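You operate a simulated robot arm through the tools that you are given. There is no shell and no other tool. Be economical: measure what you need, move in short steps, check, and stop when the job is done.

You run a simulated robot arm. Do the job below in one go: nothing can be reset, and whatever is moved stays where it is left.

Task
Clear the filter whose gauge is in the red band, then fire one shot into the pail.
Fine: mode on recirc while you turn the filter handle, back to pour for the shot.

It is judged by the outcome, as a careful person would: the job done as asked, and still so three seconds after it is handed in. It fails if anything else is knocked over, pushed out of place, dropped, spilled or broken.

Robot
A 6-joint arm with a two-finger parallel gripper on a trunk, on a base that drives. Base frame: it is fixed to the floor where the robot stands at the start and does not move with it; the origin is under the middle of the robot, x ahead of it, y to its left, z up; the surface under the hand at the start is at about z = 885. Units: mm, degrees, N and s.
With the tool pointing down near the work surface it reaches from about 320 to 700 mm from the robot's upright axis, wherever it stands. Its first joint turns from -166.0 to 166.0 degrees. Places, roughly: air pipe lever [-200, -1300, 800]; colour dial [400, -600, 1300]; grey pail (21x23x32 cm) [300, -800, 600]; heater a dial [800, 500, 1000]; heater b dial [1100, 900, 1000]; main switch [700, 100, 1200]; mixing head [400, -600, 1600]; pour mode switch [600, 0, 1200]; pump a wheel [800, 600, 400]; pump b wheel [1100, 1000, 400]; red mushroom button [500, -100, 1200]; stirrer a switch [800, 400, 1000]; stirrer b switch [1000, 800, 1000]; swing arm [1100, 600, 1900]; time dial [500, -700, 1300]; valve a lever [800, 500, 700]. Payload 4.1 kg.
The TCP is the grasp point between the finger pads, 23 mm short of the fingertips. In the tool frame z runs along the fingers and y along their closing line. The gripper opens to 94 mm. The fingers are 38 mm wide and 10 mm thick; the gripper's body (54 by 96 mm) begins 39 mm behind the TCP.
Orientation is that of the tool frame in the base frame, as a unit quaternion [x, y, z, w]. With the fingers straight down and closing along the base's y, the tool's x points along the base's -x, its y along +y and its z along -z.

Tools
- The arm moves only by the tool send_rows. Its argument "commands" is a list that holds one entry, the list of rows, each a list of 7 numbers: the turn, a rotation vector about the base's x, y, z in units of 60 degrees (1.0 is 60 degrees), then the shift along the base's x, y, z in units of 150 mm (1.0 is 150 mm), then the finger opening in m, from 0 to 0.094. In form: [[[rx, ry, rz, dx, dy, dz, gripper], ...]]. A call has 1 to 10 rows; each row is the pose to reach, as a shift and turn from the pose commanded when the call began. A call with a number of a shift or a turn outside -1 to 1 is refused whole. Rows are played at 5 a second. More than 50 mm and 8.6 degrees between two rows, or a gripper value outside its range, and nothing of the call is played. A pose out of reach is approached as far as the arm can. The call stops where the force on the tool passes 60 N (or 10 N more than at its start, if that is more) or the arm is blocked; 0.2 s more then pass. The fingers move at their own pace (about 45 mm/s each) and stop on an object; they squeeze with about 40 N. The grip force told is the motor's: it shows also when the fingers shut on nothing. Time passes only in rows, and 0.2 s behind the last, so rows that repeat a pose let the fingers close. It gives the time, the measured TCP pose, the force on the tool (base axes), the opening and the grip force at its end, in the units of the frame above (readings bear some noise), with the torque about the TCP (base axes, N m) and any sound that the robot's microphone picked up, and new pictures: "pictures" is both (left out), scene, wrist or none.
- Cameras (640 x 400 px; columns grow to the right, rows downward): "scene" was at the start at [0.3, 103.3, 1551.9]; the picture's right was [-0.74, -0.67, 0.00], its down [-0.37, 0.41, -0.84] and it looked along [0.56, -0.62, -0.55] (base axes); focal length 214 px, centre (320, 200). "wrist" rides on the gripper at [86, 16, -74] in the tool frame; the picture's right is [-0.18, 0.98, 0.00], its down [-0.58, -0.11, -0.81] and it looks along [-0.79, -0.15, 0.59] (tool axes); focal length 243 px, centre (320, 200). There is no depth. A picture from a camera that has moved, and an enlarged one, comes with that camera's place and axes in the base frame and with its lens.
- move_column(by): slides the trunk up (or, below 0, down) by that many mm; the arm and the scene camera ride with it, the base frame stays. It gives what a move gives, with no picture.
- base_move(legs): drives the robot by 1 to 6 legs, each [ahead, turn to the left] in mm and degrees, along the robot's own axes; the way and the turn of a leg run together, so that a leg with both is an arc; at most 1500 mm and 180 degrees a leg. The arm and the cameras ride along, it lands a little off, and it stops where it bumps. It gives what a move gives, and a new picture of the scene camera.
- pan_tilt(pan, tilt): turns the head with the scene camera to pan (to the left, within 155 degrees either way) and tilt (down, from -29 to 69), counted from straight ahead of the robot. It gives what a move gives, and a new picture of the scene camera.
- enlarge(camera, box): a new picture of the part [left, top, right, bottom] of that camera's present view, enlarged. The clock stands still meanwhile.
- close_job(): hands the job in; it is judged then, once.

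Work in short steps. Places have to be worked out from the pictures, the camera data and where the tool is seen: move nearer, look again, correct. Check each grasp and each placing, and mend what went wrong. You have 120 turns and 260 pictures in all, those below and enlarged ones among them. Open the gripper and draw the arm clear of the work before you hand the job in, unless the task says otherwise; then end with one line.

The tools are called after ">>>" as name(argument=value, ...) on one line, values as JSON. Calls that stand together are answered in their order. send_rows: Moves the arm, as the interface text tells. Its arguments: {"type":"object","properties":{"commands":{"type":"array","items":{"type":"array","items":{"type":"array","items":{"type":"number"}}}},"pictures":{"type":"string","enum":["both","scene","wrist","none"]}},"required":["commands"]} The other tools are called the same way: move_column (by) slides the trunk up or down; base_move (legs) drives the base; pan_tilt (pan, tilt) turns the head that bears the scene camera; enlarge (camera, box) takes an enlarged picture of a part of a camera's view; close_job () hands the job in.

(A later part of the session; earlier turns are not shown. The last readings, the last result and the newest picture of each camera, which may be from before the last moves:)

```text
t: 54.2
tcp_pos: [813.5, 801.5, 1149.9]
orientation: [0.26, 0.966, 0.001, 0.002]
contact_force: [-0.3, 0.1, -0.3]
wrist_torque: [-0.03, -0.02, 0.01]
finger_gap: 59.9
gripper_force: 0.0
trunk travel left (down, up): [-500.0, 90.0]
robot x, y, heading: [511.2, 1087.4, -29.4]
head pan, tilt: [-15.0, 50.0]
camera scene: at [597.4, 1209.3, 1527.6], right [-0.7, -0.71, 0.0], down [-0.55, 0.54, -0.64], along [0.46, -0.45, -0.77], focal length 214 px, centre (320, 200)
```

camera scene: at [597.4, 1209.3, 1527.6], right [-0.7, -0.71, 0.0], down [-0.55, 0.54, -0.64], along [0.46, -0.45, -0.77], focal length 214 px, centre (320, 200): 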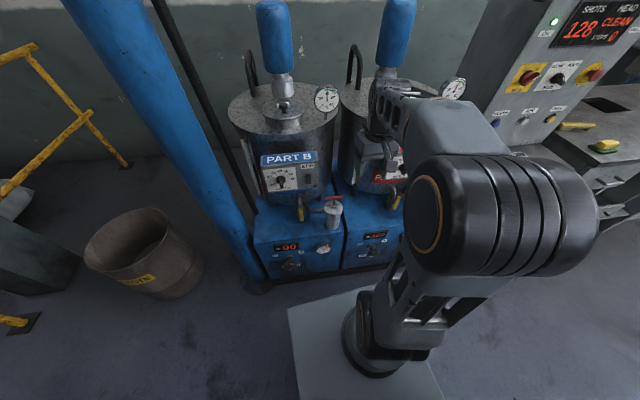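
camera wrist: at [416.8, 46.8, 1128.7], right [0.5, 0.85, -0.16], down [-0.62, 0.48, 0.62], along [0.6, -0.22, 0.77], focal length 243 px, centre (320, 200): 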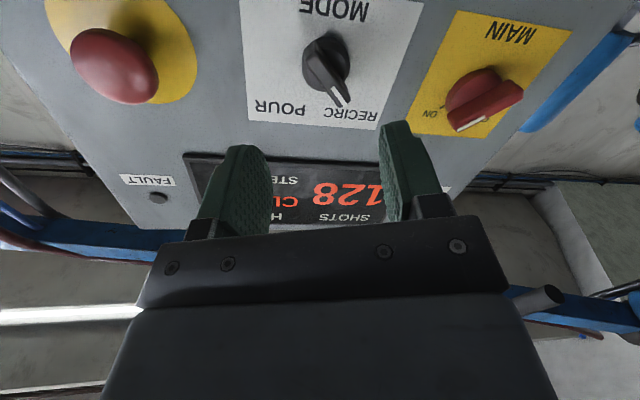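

Filter B's handle is visible near (333,198). I enlarge it and its gauge.

>>> enlarge(camera="scene", box=[240, 140, 400, 270])

>>> enlarge(camera="scene", box=[295, 180, 365, 260])

```text
3.08 times, centred on (320, 205) of scene
camera zoom: at [597.4, 1209.3, 1527.6], right [-0.7, -0.71, 0.0], down [-0.55, 0.54, -0.64], along [0.46, -0.45, -0.77], focal length 660 px, centre (320, 185)
```

zoom: 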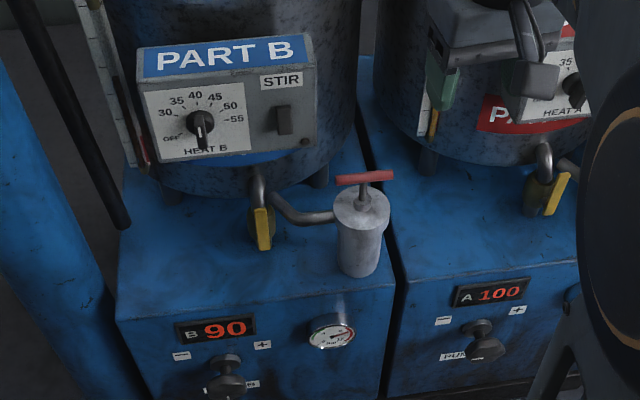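

```text
5.00 times, centred on (330, 220) of scene
camera zoom: at [597.4, 1209.3, 1527.6], right [-0.7, -0.71, 0.0], down [-0.55, 0.54, -0.64], along [0.46, -0.45, -0.77], focal length 1072 px, centre (270, 100)
```

zoom: 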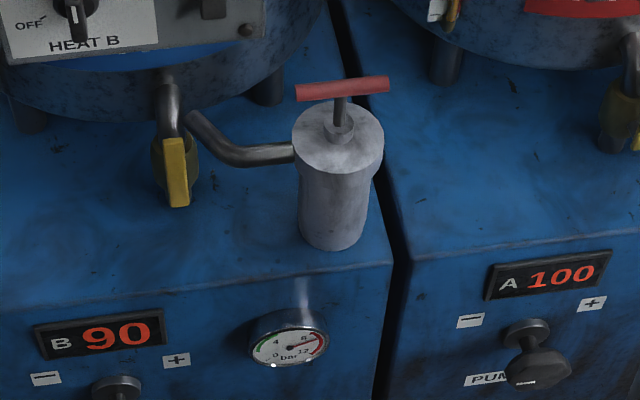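

The filter stands in front of the tanks, its red T-bar lying roughly along the front (az ~55°), around (993,730,806). The PART B box is near on the left, so I go step by step: yaw the hand about +60° while moving part way.

>>> send_rows(commands=[[[0, 0, 0.125, 0.05, -0.02, -0.05, 0.07], [0, 0, 0.25, 0.1, -0.03, -0.1, 0.07], [0, 0, 0.375, 0.16, -0.04, -0.2, 0.07], [0, 0, 0.5, 0.22, -0.06, -0.3, 0.07], [0, 0, 0.625, 0.28, -0.08, -0.4, 0.07], [0, 0, 0.75, 0.35, -0.1, -0.5, 0.07], [0, 0, 0.875, 0.42, -0.12, -0.55, 0.07], [0, 0, 1.0, 0.5, -0.14, -0.6, 0.07]]], pictures="both")

```text
t: 56.0
tcp_pos: [889.3, 781.2, 1058.7]
orientation: [-0.258, 0.966, 0.001, 0.0]
contact_force: [0.5, 0.0, 0.1]
wrist_torque: [0.0, -0.02, -0.02]
finger_gap: 69.9
gripper_force: 0.1
trunk travel left (down, up): [-500.0, 90.0]
robot x, y, heading: [512.2, 1088.0, -29.4]
head pan, tilt: [-15.0, 50.0]
camera scene: at [597.6, 1209.2, 1527.6], right [-0.7, -0.71, 0.0], down [-0.55, 0.54, -0.64], along [0.46, -0.45, -0.77], focal length 214 px, centre (320, 200)
camera wrist: at [805.9, 751.2, 1133.7], right [-0.33, 0.94, 0.0], down [0.56, 0.19, 0.81], along [0.76, 0.27, -0.59], focal length 243 px, centre (320, 200)
```

scene: 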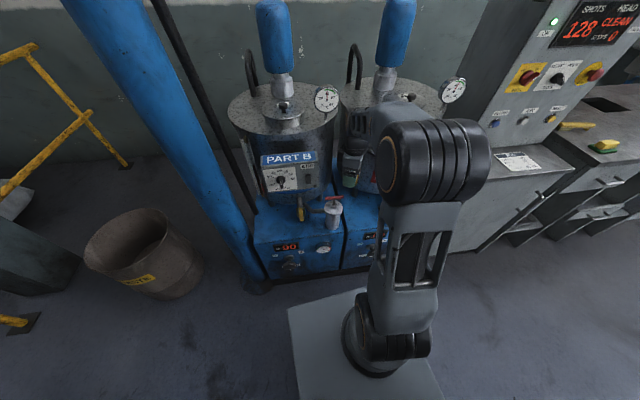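
wrist: 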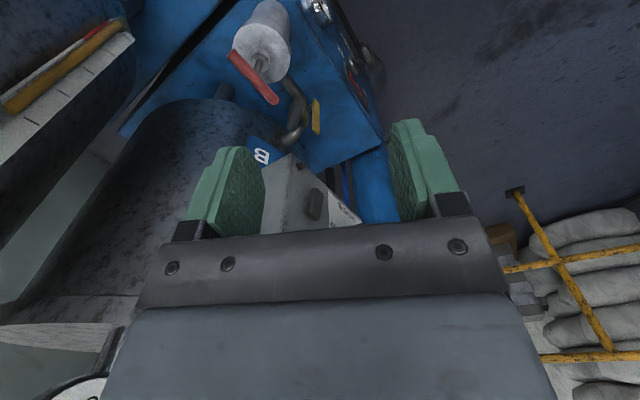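

Wrist view confirms the handle centre at (993,725), bar azimuth 55°. I move over it, finish the yaw (+25°), and lower to about z 970.

>>> send_rows(commands=[[[0, 0, 0.1, 0.17, -0.09, 0, 0.07], [0, 0, 0.2, 0.35, -0.18, 0, 0.07], [0, 0, 0.3, 0.52, -0.27, -0.1, 0.07], [0, 0, 0.417, 0.693, -0.367, -0.3, 0.07], [0, 0, 0.417, 0.693, -0.367, -0.6, 0.07]]], pictures="both")

```text
t: 57.2
tcp_pos: [993.3, 726.3, 967.6]
orientation: [-0.46, 0.888, 0.003, -0.001]
contact_force: [0.2, 0.5, -0.3]
wrist_torque: [-0.04, 0.01, -0.02]
finger_gap: 70.2
gripper_force: 0.1
trunk travel left (down, up): [-500.0, 90.0]
robot x, y, heading: [511.9, 1086.9, -29.5]
head pan, tilt: [-15.0, 50.0]
camera scene: at [597.8, 1209.0, 1527.6], right [-0.7, -0.71, 0.0], down [-0.55, 0.54, -0.64], along [0.46, -0.45, -0.77], focal length 214 px, centre (320, 200)
camera wrist: at [929.7, 664.4, 1042.5], right [-0.7, 0.72, 0.0], down [0.42, 0.41, 0.81], along [0.58, 0.56, -0.59], focal length 243 px, centre (320, 200)
```

scene: 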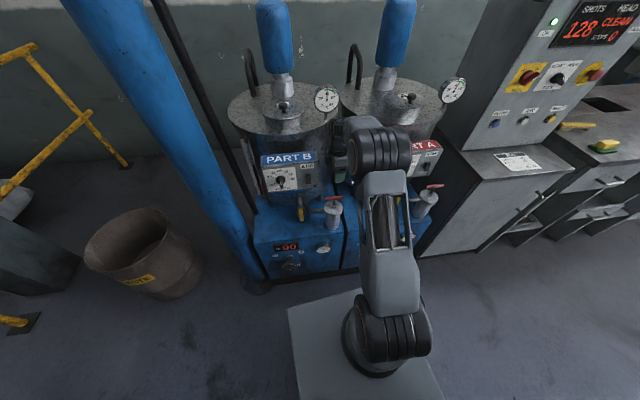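
wrist: 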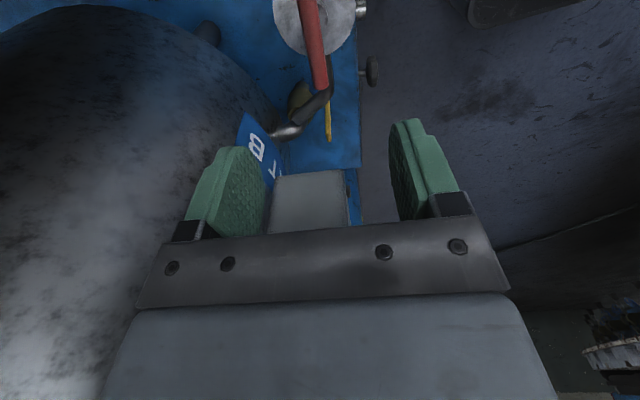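

Bar is parallel between the fingers. I descend 100 mm and re-check the centring.

>>> send_rows(commands=[[[0, 0, 0, 0, 0, -0.23, 0.07], [0, 0, 0, 0, 0, -0.46, 0.07], [0, 0, 0, 0, 0, -0.68, 0.07]]], pictures="wrist")

>>> enlarge(camera="scene", box=[260, 120, 440, 260])

```text
t: 58.0
tcp_pos: [993.6, 724.3, 866.7]
orientation: [-0.46, 0.888, 0.001, -0.001]
contact_force: [0.4, 0.1, 0.1]
wrist_torque: [0.03, -0.02, 0.01]
finger_gap: 69.7
gripper_force: 0.1
trunk travel left (down, up): [-500.0, 90.0]
robot x, y, heading: [513.5, 1088.4, -29.8]
head pan, tilt: [-15.0, 50.0]
camera wrist: at [930.3, 662.9, 941.2], right [-0.7, 0.72, 0.0], down [0.42, 0.41, 0.81], along [0.58, 0.56, -0.59], focal length 243 px, centre (320, 200)
```

wrist: 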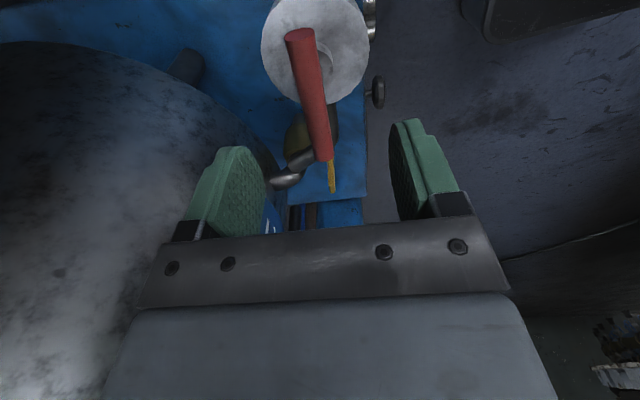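

```text
2.86 times, centred on (350, 190) of scene
camera zoom: at [597.5, 1209.2, 1527.6], right [-0.7, -0.71, 0.0], down [-0.55, 0.54, -0.64], along [0.46, -0.45, -0.77], focal length 613 px, centre (234, 229)
```

zoom: 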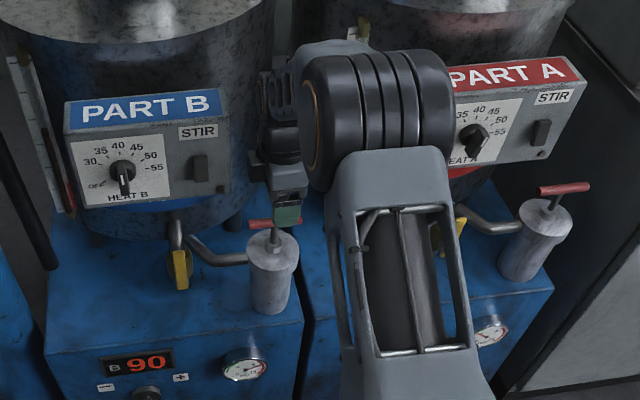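

Bar centre is ~(997,721), z~806, well aligned. I shift 4 mm and descend 58 mm so the bar is at the TCP.

>>> send_rows(commands=[[[0, 0, 0, 0.02, -0.02, -0.13, 0.07], [0, 0, 0, 0.02, -0.02, -0.26, 0.07], [0, 0, 0, 0.02, -0.02, -0.39, 0.07]]], pictures="wrist")

>>> enlarge(camera="scene", box=[295, 150, 365, 250])

```text
t: 58.8
tcp_pos: [996.5, 721.1, 809.4]
orientation: [-0.46, 0.888, 0.001, -0.001]
contact_force: [-0.2, 0.0, 0.4]
wrist_torque: [-0.03, -0.01, -0.03]
finger_gap: 70.0
gripper_force: 0.0
trunk travel left (down, up): [-500.0, 90.0]
robot x, y, heading: [510.2, 1090.0, -29.4]
head pan, tilt: [-15.0, 50.0]
camera wrist: at [933.1, 660.1, 883.7], right [-0.7, 0.72, 0.0], down [0.42, 0.41, 0.81], along [0.58, 0.56, -0.59], focal length 243 px, centre (320, 200)
```

wrist: 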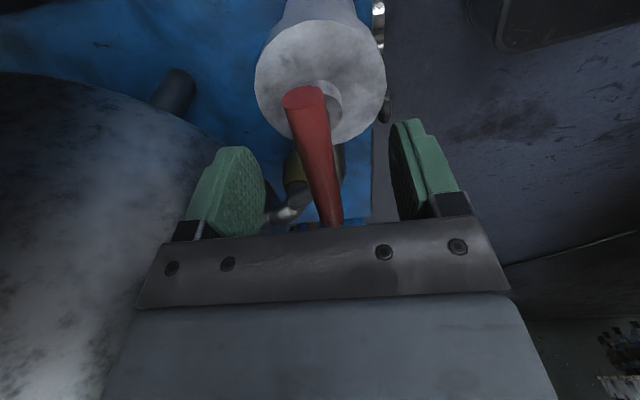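

```text
4.00 times, centred on (330, 200) of scene
camera zoom: at [597.5, 1209.2, 1527.6], right [-0.7, -0.71, 0.0], down [-0.55, 0.54, -0.64], along [0.46, -0.45, -0.77], focal length 858 px, centre (280, 200)
```

zoom: 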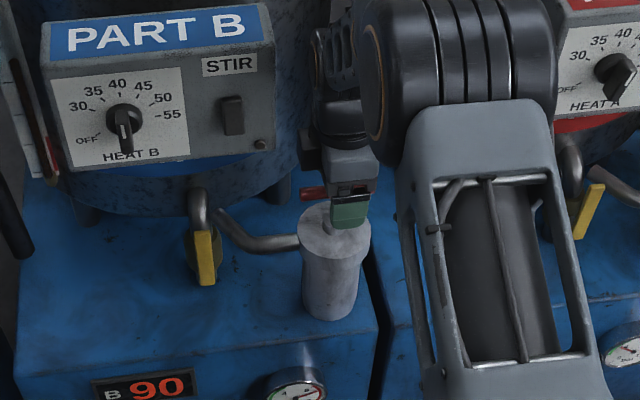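

Consistent: bar lies at the TCP between pads. I close on it.

>>> send_rows(commands=[[[0, 0, 0, 0, 0, 0, 0.03], [0, 0, 0, 0, 0, 0, 0.0], [0, 0, 0, 0, 0, 0, 0.0], [0, 0, 0, 0, 0, 0, 0.0], [0, 0, 0, 0, 0, 0, 0.0]]], pictures="wrist")

>>> enlarge(camera="scene", box=[295, 150, 365, 250])

```text
t: 60.0
tcp_pos: [995.8, 721.5, 809.3]
orientation: [-0.46, 0.888, 0.001, 0.0]
contact_force: [2.3, -1.0, -0.8]
wrist_torque: [-0.08, -0.01, 0.0]
finger_gap: 15.3
gripper_force: 45.0
trunk travel left (down, up): [-500.0, 90.0]
robot x, y, heading: [513.7, 1089.2, -29.4]
head pan, tilt: [-15.0, 50.0]
camera wrist: at [933.2, 660.0, 883.7], right [-0.7, 0.72, 0.0], down [0.43, 0.41, 0.81], along [0.58, 0.56, -0.59], focal length 243 px, centre (320, 200)
```

wrist: 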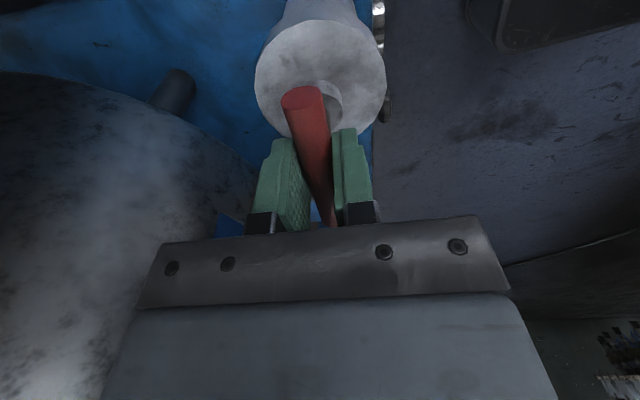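

```text
4.00 times, centred on (330, 200) of scene
camera zoom: at [597.7, 1209.1, 1527.6], right [-0.7, -0.71, 0.0], down [-0.55, 0.54, -0.64], along [0.46, -0.45, -0.77], focal length 858 px, centre (280, 200)
```

zoom: 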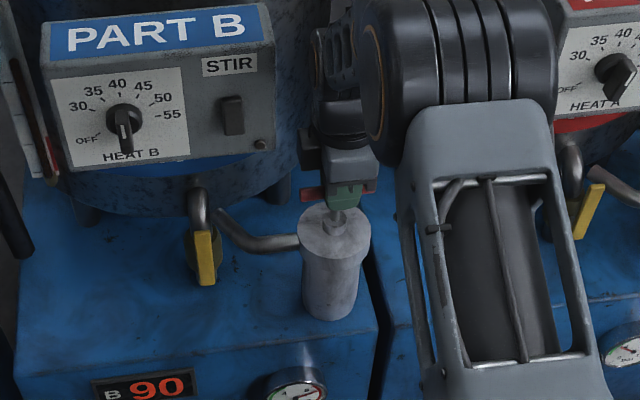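

Bar held (15.3 mm). I turn it clockwise 45°, compensating for a ~5 mm axis offset, and check forces.

>>> send_rows(commands=[[[0, 0, -0.125, -0.004, 0.003, 0, 0], [0, 0, -0.25, -0.007, 0.006, 0, 0], [0, 0, -0.375, -0.01, 0.01, 0, 0], [0, 0, -0.5, -0.012, 0.014, 0, 0], [0, 0, -0.625, -0.013, 0.017, 0, 0], [0, 0, -0.75, -0.015, 0.021, 0, 0]]], pictures="wrist")

>>> enlarge(camera="scene", box=[295, 170, 365, 270])

```text
t: 61.4
tcp_pos: [993.9, 723.6, 808.1]
orientation: [-0.085, 0.996, 0.0, 0.001]
contact_force: [12.0, -15.3, 0.0]
wrist_torque: [-0.4, 1.14, -0.02]
finger_gap: 15.4
gripper_force: 44.5
trunk travel left (down, up): [-500.0, 90.0]
robot x, y, heading: [514.2, 1087.8, -29.8]
head pan, tilt: [-15.0, 50.0]
camera wrist: at [906.7, 724.8, 883.7], right [0.02, 1.0, 0.0], down [0.59, -0.01, 0.81], along [0.81, -0.01, -0.59], focal length 243 px, centre (320, 200)
```

wrist: 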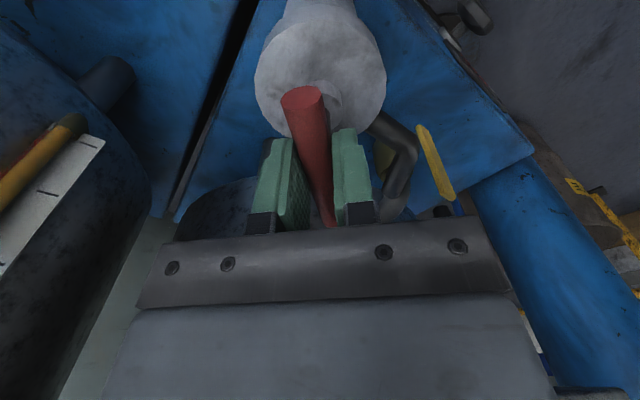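

```text
4.00 times, centred on (330, 220) of scene
camera zoom: at [599.3, 1207.4, 1527.6], right [-0.7, -0.71, 0.0], down [-0.55, 0.54, -0.64], along [0.46, -0.45, -0.77], focal length 858 px, centre (280, 120)
```

zoom: 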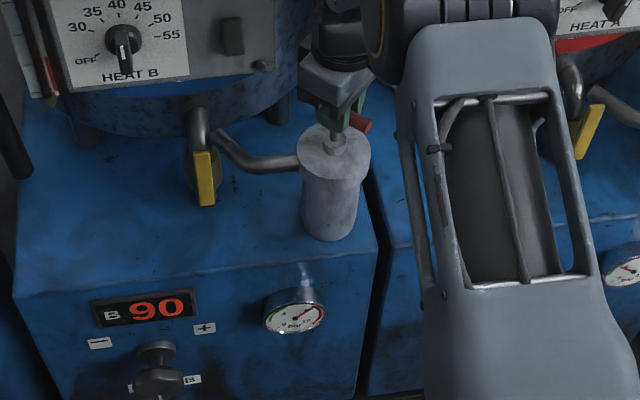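

The handle follows freely. I continue another 45°, easing ~2 mm along the reaction force, then read the gauge.

>>> send_rows(commands=[[[0, 0, -0.125, 0.006, -0.006, 0, 0], [0, 0, -0.25, 0.012, -0.008, 0, 0], [0, 0, -0.375, 0.014, -0.008, 0, 0], [0, 0, -0.5, 0.016, -0.008, 0, 0], [0, 0, -0.625, 0.018, -0.006, 0, 0], [0, 0, -0.75, 0.02, -0.004, 0, 0]]], pictures="wrist")

>>> enlarge(camera="scene", box=[300, 180, 350, 260])

```text
t: 62.8
tcp_pos: [995.7, 726.2, 809.3]
orientation: [0.302, 0.953, 0.002, -0.001]
contact_force: [-7.0, 2.2, -1.4]
wrist_torque: [-0.18, -0.15, 0.0]
finger_gap: 15.9
gripper_force: 44.9
trunk travel left (down, up): [-500.0, 90.0]
robot x, y, heading: [513.3, 1089.2, -29.3]
head pan, tilt: [-15.0, 50.0]
camera wrist: at [934.1, 788.6, 884.1], right [0.72, 0.7, 0.0], down [0.41, -0.43, 0.8], along [0.56, -0.58, -0.59], focal length 243 px, centre (320, 200)
```

wrist: 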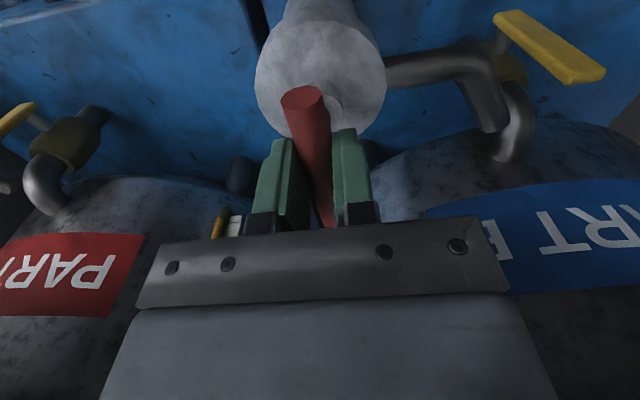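

```text
5.00 times, centred on (325, 220) of scene
camera zoom: at [596.6, 1209.5, 1527.6], right [-0.7, -0.71, 0.0], down [-0.55, 0.54, -0.64], along [0.46, -0.45, -0.77], focal length 1072 px, centre (295, 100)
```

zoom: 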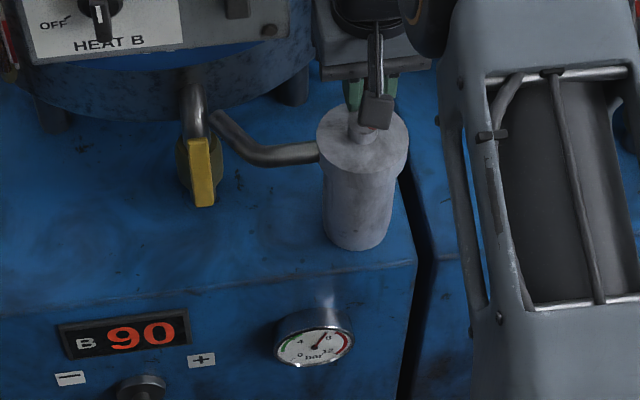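

The needle has fallen from ~10 to ~7 bar: turning clears it. I keep turning clockwise.

>>> send_rows(commands=[[[0, 0, -0.125, 0, 0.002, 0, 0], [0, 0, -0.25, 0, 0.004, 0, 0], [0, 0, -0.375, 0, 0.005, 0, 0], [0, 0, -0.5, 0.0, 0.006, 0, 0], [0, 0, -0.625, 0.0, 0.006, 0, 0], [0, 0, -0.75, 0.0, 0.006, 0, 0]]], pictures="wrist")

>>> enlarge(camera="scene", box=[290, 140, 370, 260])

```text
t: 64.2
tcp_pos: [998.5, 727.8, 809.7]
orientation: [0.644, 0.765, 0.001, 0.002]
contact_force: [9.1, 9.7, -2.7]
wrist_torque: [1.32, 0.1, 0.04]
finger_gap: 15.7
gripper_force: 45.5
trunk travel left (down, up): [-500.0, 90.0]
robot x, y, heading: [513.8, 1090.6, -29.2]
head pan, tilt: [-15.0, 50.0]
camera wrist: at [998.3, 815.2, 883.7], right [1.0, -0.01, 0.0], down [-0.01, -0.59, 0.81], along [-0.01, -0.81, -0.59], focal length 243 px, centre (320, 200)
```

wrist: 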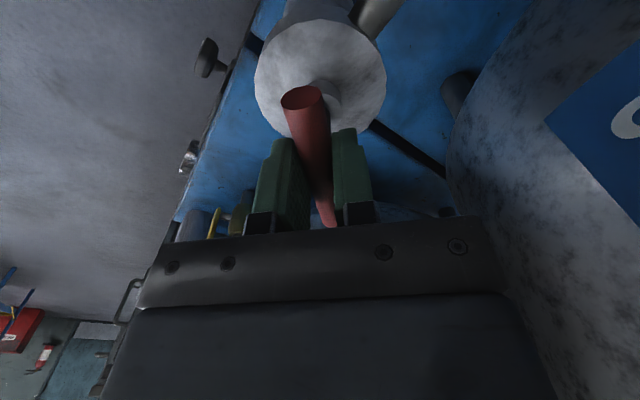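

```text
3.33 times, centred on (330, 200) of scene
camera zoom: at [598.6, 1210.0, 1527.4], right [-0.7, -0.71, 0.0], down [-0.55, 0.54, -0.64], along [0.46, -0.45, -0.77], focal length 715 px, centre (287, 200)
```

zoom: 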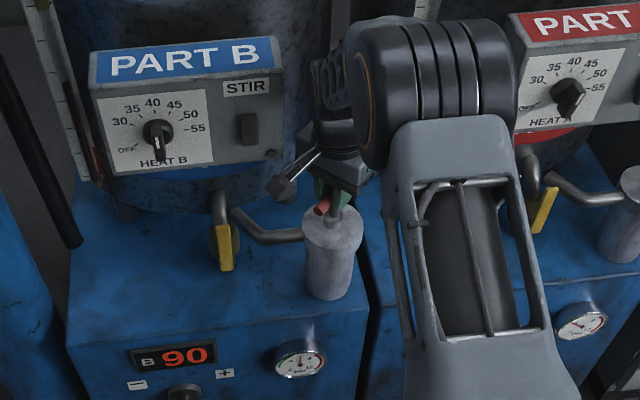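

Camera bracket is getting near the PART B box. I read gauge B before deciding to go on or regrip.

>>> enlarge(camera="scene", box=[310, 230, 342, 255])

```text
16.00 times, centred on (326, 242) of scene
camera zoom: at [598.6, 1210.0, 1527.4], right [-0.7, -0.71, 0.0], down [-0.55, 0.54, -0.64], along [0.46, -0.45, -0.77], focal length 3432 px, centre (224, -480)
```

zoom: 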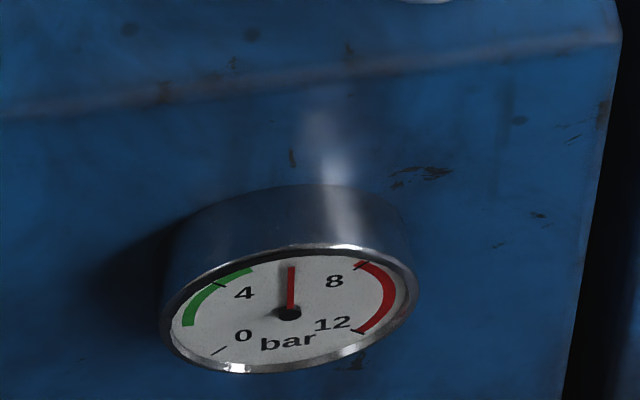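

Gauge B has fallen to ~6 bar; it needs more turning. I'll regrip the bar half a turn back: open, slide 40 mm along the bar away from the PART B box, lift, then swing the hand +180°.

>>> send_rows(commands=[[[0, 0, 0, 0, 0, 0, 0.05], [0, 0, 0, 0, 0, 0, 0.07], [0, 0, 0, 0.02, -0.13, 0, 0.07], [0, 0, 0, 0.04, -0.26, 0, 0.07], [0, 0, 0, 0.04, -0.26, 0.16, 0.07], [0, 0, 0, 0.04, -0.26, 0.32, 0.07]]], pictures="wrist")

>>> enlarge(camera="scene", box=[290, 140, 370, 260])

```text
t: 65.6
tcp_pos: [1005.2, 688.9, 856.8]
orientation: [0.644, 0.765, 0.001, 0.001]
contact_force: [0.0, -0.5, -0.2]
wrist_torque: [-0.02, -0.03, 0.0]
finger_gap: 69.9
gripper_force: 0.0
trunk travel left (down, up): [-500.0, 90.0]
robot x, y, heading: [514.7, 1087.5, -29.6]
head pan, tilt: [-15.0, 50.0]
camera wrist: at [1005.3, 775.8, 931.6], right [1.0, -0.01, 0.0], down [-0.01, -0.59, 0.81], along [-0.01, -0.81, -0.59], focal length 243 px, centre (320, 200)
```

wrist: 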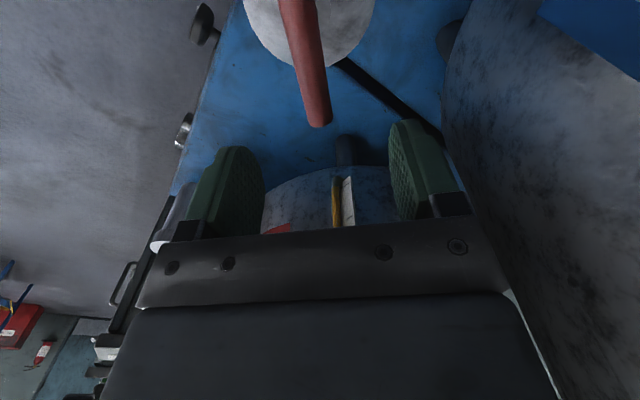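

```text
3.33 times, centred on (330, 200) of scene
camera zoom: at [597.2, 1209.4, 1527.5], right [-0.7, -0.71, 0.0], down [-0.55, 0.54, -0.64], along [0.46, -0.45, -0.77], focal length 715 px, centre (287, 200)
```

zoom: 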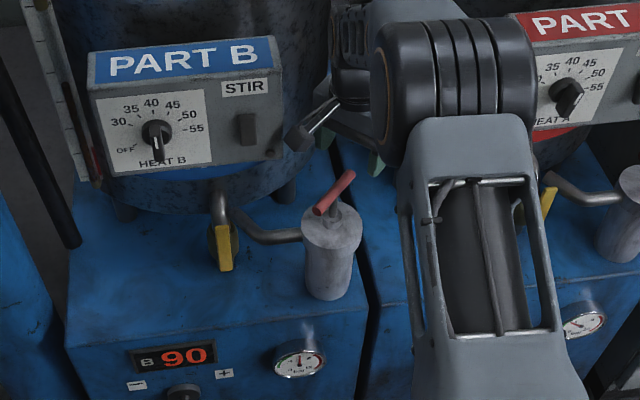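

The bar stays put and there is room. I swing the hand +60° while returning over the axis.

>>> send_rows(commands=[[[0, 0, 0.125, 0, 0, 0, 0.07], [0, 0, 0.25, -0.005, 0.03, 0, 0.07], [0, 0, 0.375, -0.01, 0.06, 0, 0.07], [0, 0, 0.5, -0.02, 0.1, 0, 0.07], [0, 0, 0.625, -0.03, 0.14, 0, 0.07], [0, 0, 0.75, -0.04, 0.18, 0, 0.07], [0, 0, 0.875, -0.045, 0.22, 0, 0.07], [0, 0, 1.0, -0.047, 0.253, 0, 0.07]]], pictures="none")

>>> send_rows(commands=[[[0, 0, 0.125, 0, 0, 0, 0.07], [0, 0, 0.25, 0, 0, 0, 0.07], [0, 0, 0.375, 0, 0, 0, 0.07], [0, 0, 0.5, 0, 0, 0, 0.07], [0, 0, 0.625, 0, 0, 0, 0.07], [0, 0, 0.75, 0, 0, 0, 0.07], [0, 0, 0.875, 0, 0, 0, 0.07], [0, 0, 1.0, 0, 0, 0, 0.07]]], pictures="wrist")

```text
t: 67.4
tcp_pos: [995.6, 725.8, 857.9]
orientation: [0.174, 0.985, 0.001, 0.0]
contact_force: [0.8, 0.1, -0.2]
wrist_torque: [0.01, 0.0, -0.02]
finger_gap: 70.0
gripper_force: 0.1
trunk travel left (down, up): [-500.0, 90.0]
robot x, y, heading: [512.9, 1088.6, -29.5]
head pan, tilt: [-15.0, 50.0]
```

```text
t: 69.2
tcp_pos: [995.8, 724.5, 857.2]
orientation: [-0.342, 0.94, 0.002, -0.001]
contact_force: [-1.0, 0.1, 0.3]
wrist_torque: [0.0, 0.01, -0.02]
finger_gap: 69.7
gripper_force: 0.0
trunk travel left (down, up): [-500.0, 90.0]
robot x, y, heading: [513.0, 1088.9, -29.4]
head pan, tilt: [-15.0, 50.0]
camera wrist: at [918.6, 680.9, 932.5], right [-0.49, 0.87, 0.0], down [0.52, 0.29, 0.81], along [0.7, 0.4, -0.59], focal length 243 px, centre (320, 200)
```

wrist: 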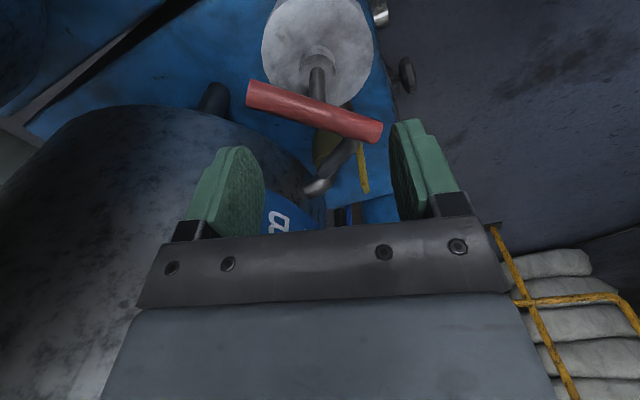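

Clear so far; the stem/bar centre is right under the TCP. I rotate the last 60°.

>>> send_rows(commands=[[[0, 0, 0.125, 0, 0, 0, 0.07], [0, 0, 0.25, 0, 0, 0, 0.07], [0, 0, 0.375, 0, 0, 0, 0.07], [0, 0, 0.5, 0, 0, 0, 0.07], [0, 0, 0.625, 0, 0, 0, 0.07], [0, 0, 0.75, 0, 0, 0, 0.07], [0, 0, 0.875, 0, 0, 0, 0.07], [0, 0, 1.0, 0, 0, 0, 0.07]]], pictures="both")

```text
t: 71.0
tcp_pos: [996.3, 725.4, 857.7]
orientation: [0.766, -0.643, -0.001, 0.001]
contact_force: [0.0, 0.2, -1.0]
wrist_torque: [0.01, 0.01, -0.01]
finger_gap: 69.9
gripper_force: 0.0
trunk travel left (down, up): [-500.0, 90.0]
robot x, y, heading: [513.9, 1091.5, -29.7]
head pan, tilt: [-15.0, 50.0]
camera scene: at [597.5, 1209.2, 1527.6], right [-0.7, -0.71, 0.0], down [-0.55, 0.54, -0.64], along [0.46, -0.45, -0.77], focal length 214 px, centre (320, 200)
camera wrist: at [994.2, 637.0, 931.9], right [-1.0, 0.01, 0.0], down [0.01, 0.59, 0.81], along [0.01, 0.81, -0.59], focal length 243 px, centre (320, 200)
```

scene: 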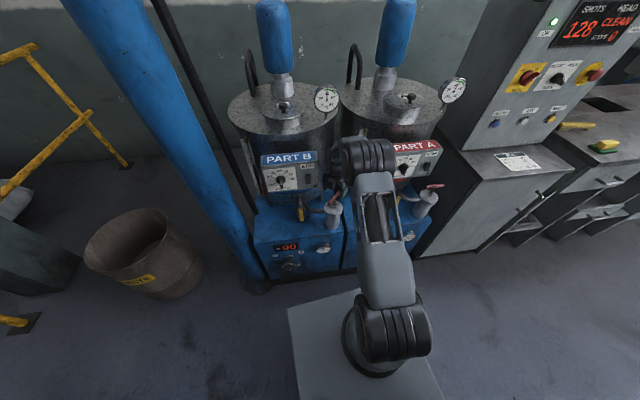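
wrist: 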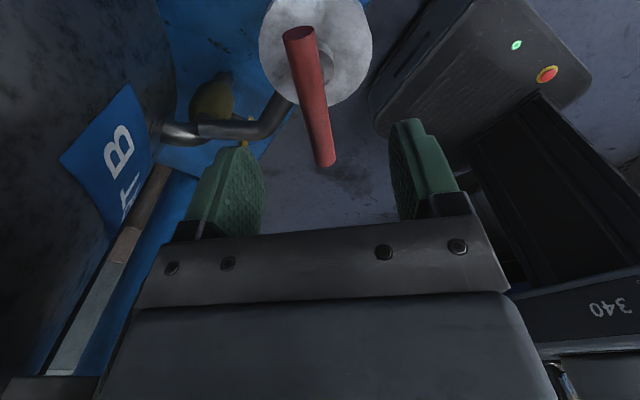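

Reached and aligned with the bar. I lower to z≈808 and close.

>>> send_rows(commands=[[[0, 0, 0, 0.005, 0.005, -0.17, 0.07], [0, 0, 0, 0.01, 0.01, -0.33, 0.07], [0, 0, 0, 0.01, 0.01, -0.33, 0.03], [0, 0, 0, 0.01, 0.01, -0.33, 0.0], [0, 0, 0, 0.01, 0.01, -0.33, 0.0], [0, 0, 0, 0.01, 0.01, -0.33, 0.0], [0, 0, 0, 0.01, 0.01, -0.33, 0.0]]], pictures="wrist")

```text
t: 72.6
tcp_pos: [997.9, 725.4, 807.1]
orientation: [0.766, -0.643, -0.001, 0.001]
contact_force: [15.3, 5.1, -2.2]
wrist_torque: [-0.32, -0.3, 0.0]
finger_gap: 15.7
gripper_force: 44.9
trunk travel left (down, up): [-500.0, 90.0]
robot x, y, heading: [512.0, 1085.9, -29.5]
head pan, tilt: [-15.0, 50.0]
camera wrist: at [996.7, 637.4, 882.0], right [-1.0, 0.01, 0.0], down [0.01, 0.59, 0.81], along [0.01, 0.81, -0.59], focal length 243 px, centre (320, 200)
```

wrist: 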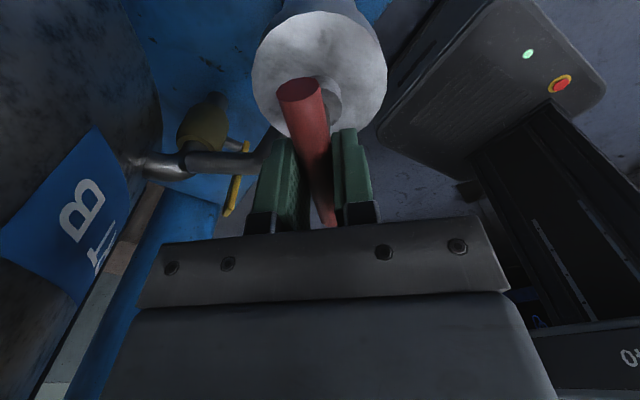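

Gripped again. I turn clockwise 60°, easing +1.5 mm in x.

>>> send_rows(commands=[[[0, 0, -0.125, 0.01, 0.003, 0, 0], [0, 0, -0.25, 0.01, 0.003, 0, 0], [0, 0, -0.375, 0.01, 0.003, 0, 0], [0, 0, -0.5, 0.01, 0.003, 0, 0], [0, 0, -0.625, 0.01, 0.003, 0, 0], [0, 0, -0.75, 0.01, 0.003, 0, 0], [0, 0, -0.875, 0.01, 0.003, 0, 0], [0, 0, -1.0, 0.01, 0.003, 0, 0]]], pictures="none")

>>> enlarge(camera="scene", box=[310, 230, 342, 255])

```text
t: 74.4
tcp_pos: [999.4, 726.0, 806.7]
orientation: [-0.339, 0.941, 0.001, 0.0]
contact_force: [9.0, -16.2, -7.2]
wrist_torque: [-0.45, 0.32, 0.03]
finger_gap: 15.8
gripper_force: 44.7
trunk travel left (down, up): [-500.0, 90.0]
robot x, y, heading: [513.9, 1092.6, -29.6]
head pan, tilt: [-15.0, 50.0]
```

```text
16.00 times, centred on (326, 242) of scene
camera zoom: at [599.3, 1207.0, 1527.7], right [-0.7, -0.71, 0.0], down [-0.55, 0.54, -0.64], along [0.46, -0.45, -0.77], focal length 3432 px, centre (224, -480)
```

zoom: 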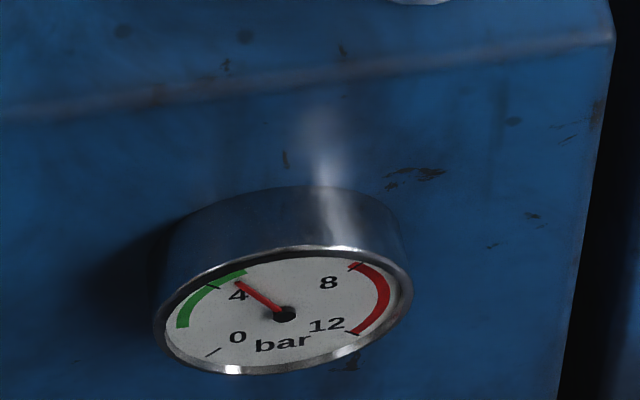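

Needle is entering the green (~4.3). I turn another 60° to clear it fully.

>>> send_rows(commands=[[[0, 0, -0.125, 0.005, -0.01, 0, 0], [0, 0, -0.25, 0.005, -0.01, 0, 0], [0, 0, -0.375, 0.005, -0.01, 0, 0], [0, 0, -0.5, 0.005, -0.01, 0, 0], [0, 0, -0.625, 0.005, -0.01, 0, 0], [0, 0, -0.75, 0.005, -0.01, 0, 0], [0, 0, -0.875, 0.005, -0.01, 0, 0], [0, 0, -1.0, 0.005, -0.01, 0, 0]]], pictures="none")

>>> enlarge(camera="scene", box=[310, 230, 342, 255])

```text
t: 76.2
tcp_pos: [999.3, 723.7, 807.8]
orientation: [0.177, 0.984, 0.002, -0.001]
contact_force: [-3.3, -13.0, -14.6]
wrist_torque: [-0.34, -0.56, 0.05]
finger_gap: 15.6
gripper_force: 45.3
trunk travel left (down, up): [-500.0, 90.0]
robot x, y, heading: [512.6, 1089.9, -29.8]
head pan, tilt: [-15.0, 50.0]
```

```text
16.00 times, centred on (326, 242) of scene
camera zoom: at [598.2, 1206.9, 1527.6], right [-0.7, -0.71, 0.0], down [-0.55, 0.54, -0.64], along [0.46, -0.45, -0.77], focal length 3432 px, centre (224, -480)
```

zoom: 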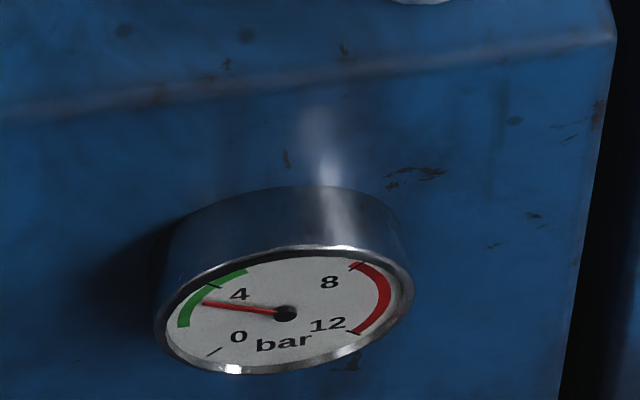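

Mid-green now (~3 bar, like A). A further 30° will show whether it has bottomed out.

>>> send_rows(commands=[[[0, 0, -0.125, 0, -0.008, 0, 0], [0, 0, -0.25, 0, -0.008, 0, 0], [0, 0, -0.375, 0, -0.008, 0, 0], [0, 0, -0.5, 0, -0.008, 0, 0], [0, 0, -0.5, 0, -0.008, 0, 0]]], pictures="none")

>>> enlarge(camera="scene", box=[310, 230, 342, 255])

>>> enlarge(camera="scene", box=[490, 0, 640, 140])

```text
t: 77.4
tcp_pos: [999.3, 722.9, 808.0]
orientation: [0.425, 0.905, 0.002, 0.0]
contact_force: [-5.7, -11.1, -8.3]
wrist_torque: [0.97, 0.94, 0.02]
finger_gap: 15.3
gripper_force: 45.1
trunk travel left (down, up): [-500.0, 90.0]
robot x, y, heading: [511.7, 1086.0, -29.6]
head pan, tilt: [-15.0, 50.0]
```

```text
16.00 times, centred on (326, 242) of scene
camera zoom: at [597.6, 1207.1, 1527.8], right [-0.7, -0.71, 0.0], down [-0.55, 0.54, -0.64], along [0.46, -0.45, -0.77], focal length 3432 px, centre (224, -480)
```

zoom: 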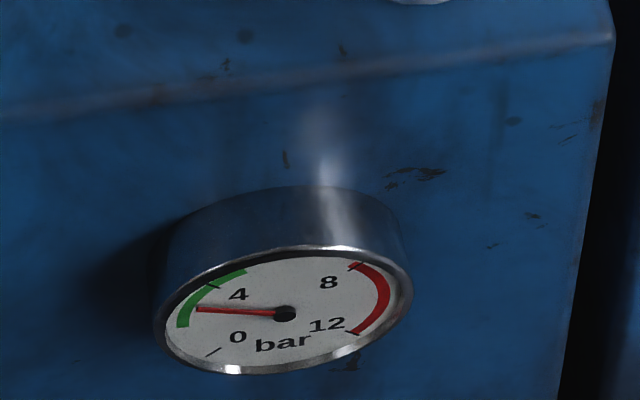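

```text
2.86 times, centred on (565, 70) of scene
camera zoom: at [597.6, 1207.1, 1527.8], right [-0.7, -0.71, 0.0], down [-0.55, 0.54, -0.64], along [0.46, -0.45, -0.77], focal length 613 px, centre (-380, 571)
```

zoom: 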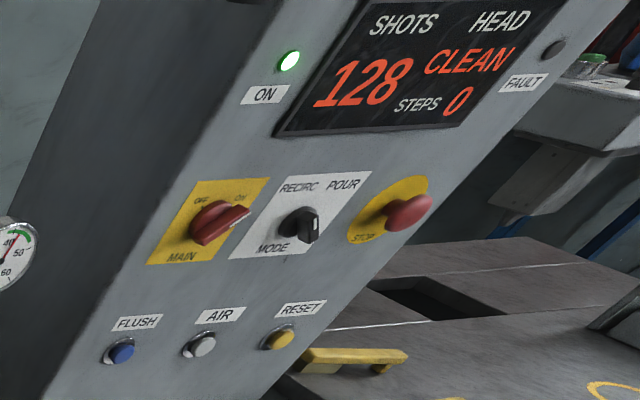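

Filter B is cleared (~2.7 bar, steady in green). I release, slide slightly away from the box, and lift straight up.

>>> send_rows(commands=[[[0, 0, 0, 0, 0, 0, 0.05], [0, 0, 0, 0, 0, 0, 0.07], [0, 0, 0, 0.07, -0.08, 0, 0.07], [0, 0, 0, 0.07, -0.08, 0.25, 0.07], [0, 0, 0, 0.0, -0.06, 0.5, 0.07], [0, 0, 0, -0.2, 0.0, 0.75, 0.07], [0, 0, 0, -0.4, 0.1, 1.0, 0.07], [0, 0, 0, -0.7, 0.2, 1.0, 0.07], [0, 0, 0, -1.0, 0.3, 1.0, 0.07]]], pictures="scene")

>>> enlarge(camera="scene", box=[240, 140, 400, 270])

```text
refused: row 7 steps farther than a row can; nothing moved
```

```text
3.08 times, centred on (320, 205) of scene
camera zoom: at [597.6, 1207.1, 1527.8], right [-0.7, -0.71, 0.0], down [-0.55, 0.54, -0.64], along [0.46, -0.45, -0.77], focal length 660 px, centre (320, 185)
```

zoom: 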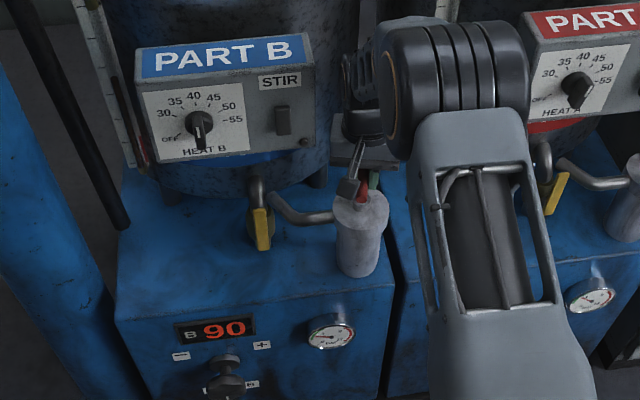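

A step was too large and nothing moved; I resend with smaller steps.

>>> send_rows(commands=[[[0, 0, 0, 0, 0, 0, 0.05], [0, 0, 0, 0, 0, 0, 0.07], [0, 0, 0, 0.07, -0.08, 0, 0.07], [0, 0, 0, 0.07, -0.08, 0.25, 0.07], [0, 0, 0, 0.0, -0.06, 0.5, 0.07], [0, 0, 0, -0.18, 0.0, 0.72, 0.07], [0, 0, 0, -0.35, 0.08, 0.95, 0.07], [0, 0, 0, -0.62, 0.18, 1.0, 0.07], [0, 0, 0, -0.9, 0.3, 1.0, 0.07]]], pictures="scene")

>>> enlarge(camera="scene", box=[240, 140, 400, 270])

```text
t: 79.4
tcp_pos: [862.7, 770.4, 957.3]
orientation: [0.424, 0.906, 0.002, 0.002]
contact_force: [-0.5, 0.1, -0.4]
wrist_torque: [0.01, 0.0, 0.03]
finger_gap: 69.8
gripper_force: 0.0
trunk travel left (down, up): [-500.0, 90.0]
robot x, y, heading: [510.9, 1086.4, -29.6]
head pan, tilt: [-15.0, 50.0]
camera scene: at [597.0, 1209.2, 1527.6], right [-0.7, -0.71, 0.0], down [-0.55, 0.54, -0.64], along [0.46, -0.45, -0.77], focal length 214 px, centre (320, 200)
```

scene: 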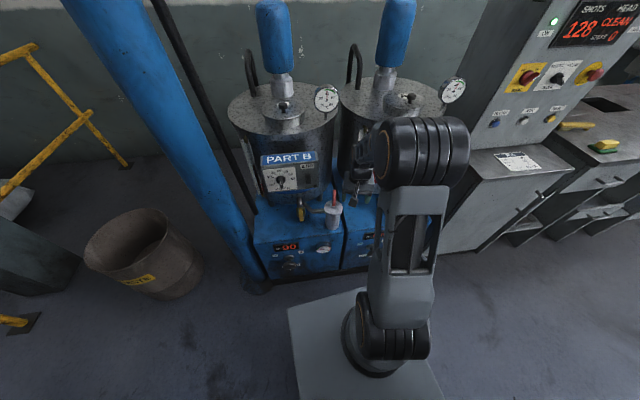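

```text
3.08 times, centred on (320, 205) of scene
camera zoom: at [597.0, 1209.2, 1527.6], right [-0.7, -0.71, 0.0], down [-0.55, 0.54, -0.64], along [0.46, -0.45, -0.77], focal length 660 px, centre (320, 185)
```

zoom: 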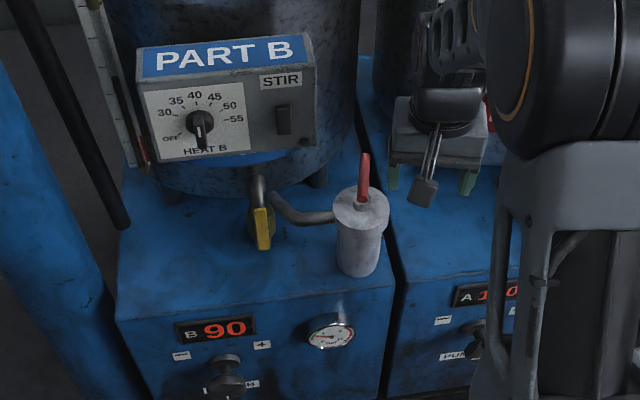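

Handle freed, gauge B in green, nothing disturbed. I square the hand, raise the trunk for better reach at panel height, and drive back to the panel.

>>> send_rows(commands=[[[0, 0, 0.11, -0.08, 0.04, 0.1, 0.07], [0, 0, 0.22, -0.16, 0.08, 0.2, 0.07], [0, 0, 0.33, -0.24, 0.12, 0.3, 0.07]]], pictures="none")

>>> move_column(by=88)

>>> base_move(legs=[[0, -88], [773, 0], [0, 84.5]])

```text
t: 80.2
tcp_pos: [827.8, 787.9, 1003.9]
orientation: [0.261, 0.965, 0.001, 0.002]
contact_force: [-0.2, 0.3, -0.3]
wrist_torque: [0.0, 0.0, 0.02]
finger_gap: 69.9
gripper_force: 0.0
trunk travel left (down, up): [-500.0, 90.0]
robot x, y, heading: [511.8, 1087.6, -29.8]
head pan, tilt: [-15.0, 50.0]
```

```text
t: 81.4
tcp_pos: [826.8, 788.6, 1091.4]
orientation: [0.262, 0.965, 0.002, 0.001]
contact_force: [0.1, 0.3, 0.2]
wrist_torque: [0.01, -0.02, -0.04]
finger_gap: 69.7
gripper_force: 0.0
trunk travel left (down, up): [-588.0, 2.0]
robot x, y, heading: [510.1, 1089.7, -29.7]
head pan, tilt: [-15.0, 50.0]
```

```text
t: 92.9
tcp_pos: [440.8, 92.1, 1091.0]
orientation: [0.303, 0.953, 0.001, 0.001]
contact_force: [-0.1, 1.4, 0.0]
wrist_torque: [-0.04, -0.02, -0.01]
finger_gap: 70.2
gripper_force: 0.1
trunk travel left (down, up): [-588.0, 2.0]
robot x, y, heading: [151.1, 418.1, -34.5]
head pan, tilt: [-15.0, 50.0]
camera scene: at [245.6, 530.6, 1615.5], right [-0.76, -0.65, 0.0], down [-0.5, 0.58, -0.64], along [0.42, -0.49, -0.77], focal length 214 px, centre (320, 200)
```

scene: 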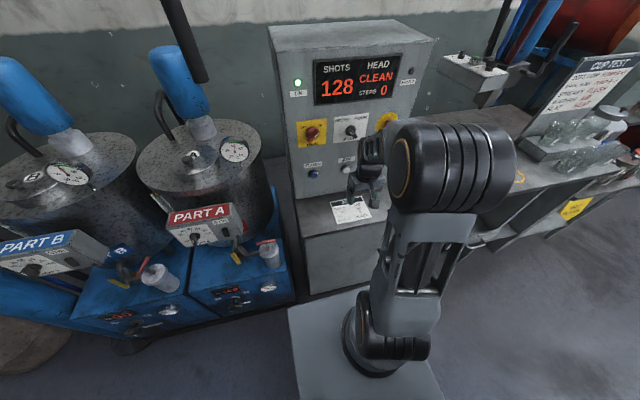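

Back at the panel with the knob ~140 mm to the robot's right. I pitch the hand horizontal at a hover point in front of the mode knob.

>>> send_rows(commands=[[[-0.072, -0.102, 0, 0.025, -0.033, 0.067, 0.07], [-0.1445, -0.204, 0, 0.05, -0.067, 0.133, 0.07], [-0.217, -0.306, 0, 0.075, -0.1, 0.2, 0.07], [-0.289, -0.408, 0, 0.1, -0.133, 0.267, 0.07], [-0.361, -0.51, 0, 0.125, -0.167, 0.333, 0.07], [-0.4335, -0.612, 0, 0.15, -0.2, 0.4, 0.07]]], pictures="none")

>>> send_rows(commands=[[[-0.072, -0.102, 0, 0.025, -0.033, 0.067, 0.07], [-0.1445, -0.204, 0, 0.05, -0.067, 0.133, 0.07], [-0.217, -0.306, 0, 0.075, -0.1, 0.2, 0.07], [-0.289, -0.408, 0, 0.1, -0.133, 0.267, 0.07], [-0.361, -0.51, 0, 0.125, -0.167, 0.333, 0.07], [-0.4335, -0.612, 0, 0.15, -0.2, 0.4, 0.07]]], pictures="wrist")

```text
t: 94.3
tcp_pos: [460.8, 62.9, 1151.7]
orientation: [0.28, 0.88, -0.117, 0.365]
contact_force: [-0.2, -0.3, -1.0]
wrist_torque: [0.02, -0.01, 0.0]
finger_gap: 69.9
gripper_force: 0.0
trunk travel left (down, up): [-588.0, 2.0]
robot x, y, heading: [151.1, 416.2, -34.2]
head pan, tilt: [-15.0, 50.0]
```

```text
t: 95.7
tcp_pos: [483.6, 33.3, 1210.7]
orientation: [0.213, 0.673, -0.215, 0.675]
contact_force: [-0.3, -0.2, -0.7]
wrist_torque: [0.0, 0.03, 0.0]
finger_gap: 70.1
gripper_force: 0.1
trunk travel left (down, up): [-588.0, 2.0]
robot x, y, heading: [149.3, 415.3, -34.2]
head pan, tilt: [-15.0, 50.0]
camera wrist: at [431.7, 88.2, 1124.2], right [0.57, 0.8, 0.18], down [-0.72, 0.38, 0.58], along [0.4, -0.46, 0.79], focal length 243 px, centre (320, 200)
```

wrist: 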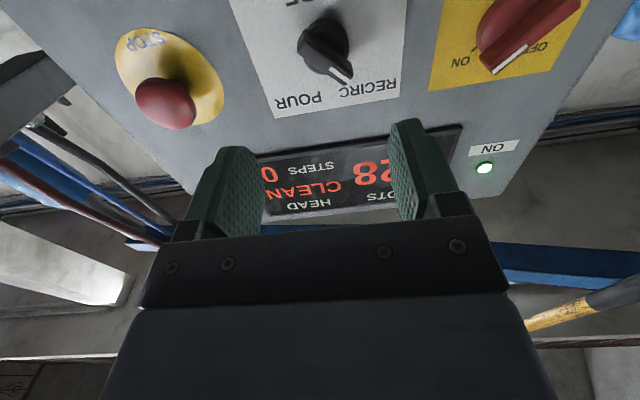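

Reachable now. I roll -45° (fingers across the RECIRC-pointing ridge) with a 2° yaw correction, testing reach.

>>> send_rows(commands=[[[-0.102, 0.072, 0.006, 0, 0, 0, 0.07], [-0.204, 0.144, 0.012, 0, 0, 0, 0.07], [-0.306, 0.216, 0.018, 0, 0, 0, 0.07], [-0.408, 0.289, 0.025, 0, 0, 0, 0.07], [-0.51, 0.361, 0.031, 0, 0, 0, 0.07], [-0.612, 0.433, 0.037, 0, 0, 0, 0.07]]], pictures="wrist")

```text
t: 97.1
tcp_pos: [438.0, 17.9, 1330.3]
orientation: [-0.074, 0.721, -0.422, 0.544]
contact_force: [0.5, -0.8, -0.7]
wrist_torque: [-0.05, 0.03, 0.0]
finger_gap: 70.0
gripper_force: 0.0
out of reach, approached as far as the arm can: row 2, 3, 4, 5, 6
trunk travel left (down, up): [-588.0, 2.0]
robot x, y, heading: [152.9, 416.0, -34.5]
head pan, tilt: [-15.0, 50.0]
camera wrist: at [345.2, 18.8, 1260.5], right [0.42, 0.72, -0.55], down [-0.49, 0.69, 0.54], along [0.76, 0.04, 0.64], focal length 243 px, centre (320, 200)
```

wrist: 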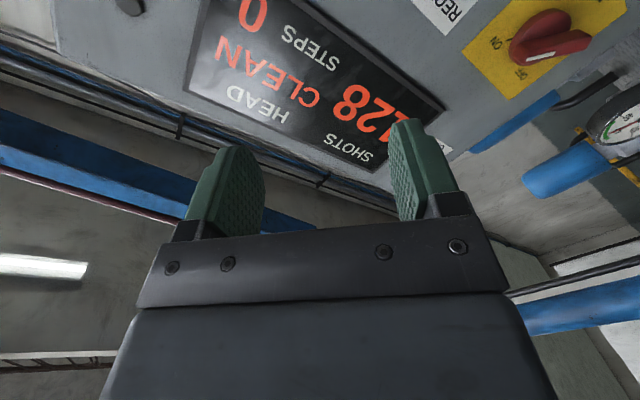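

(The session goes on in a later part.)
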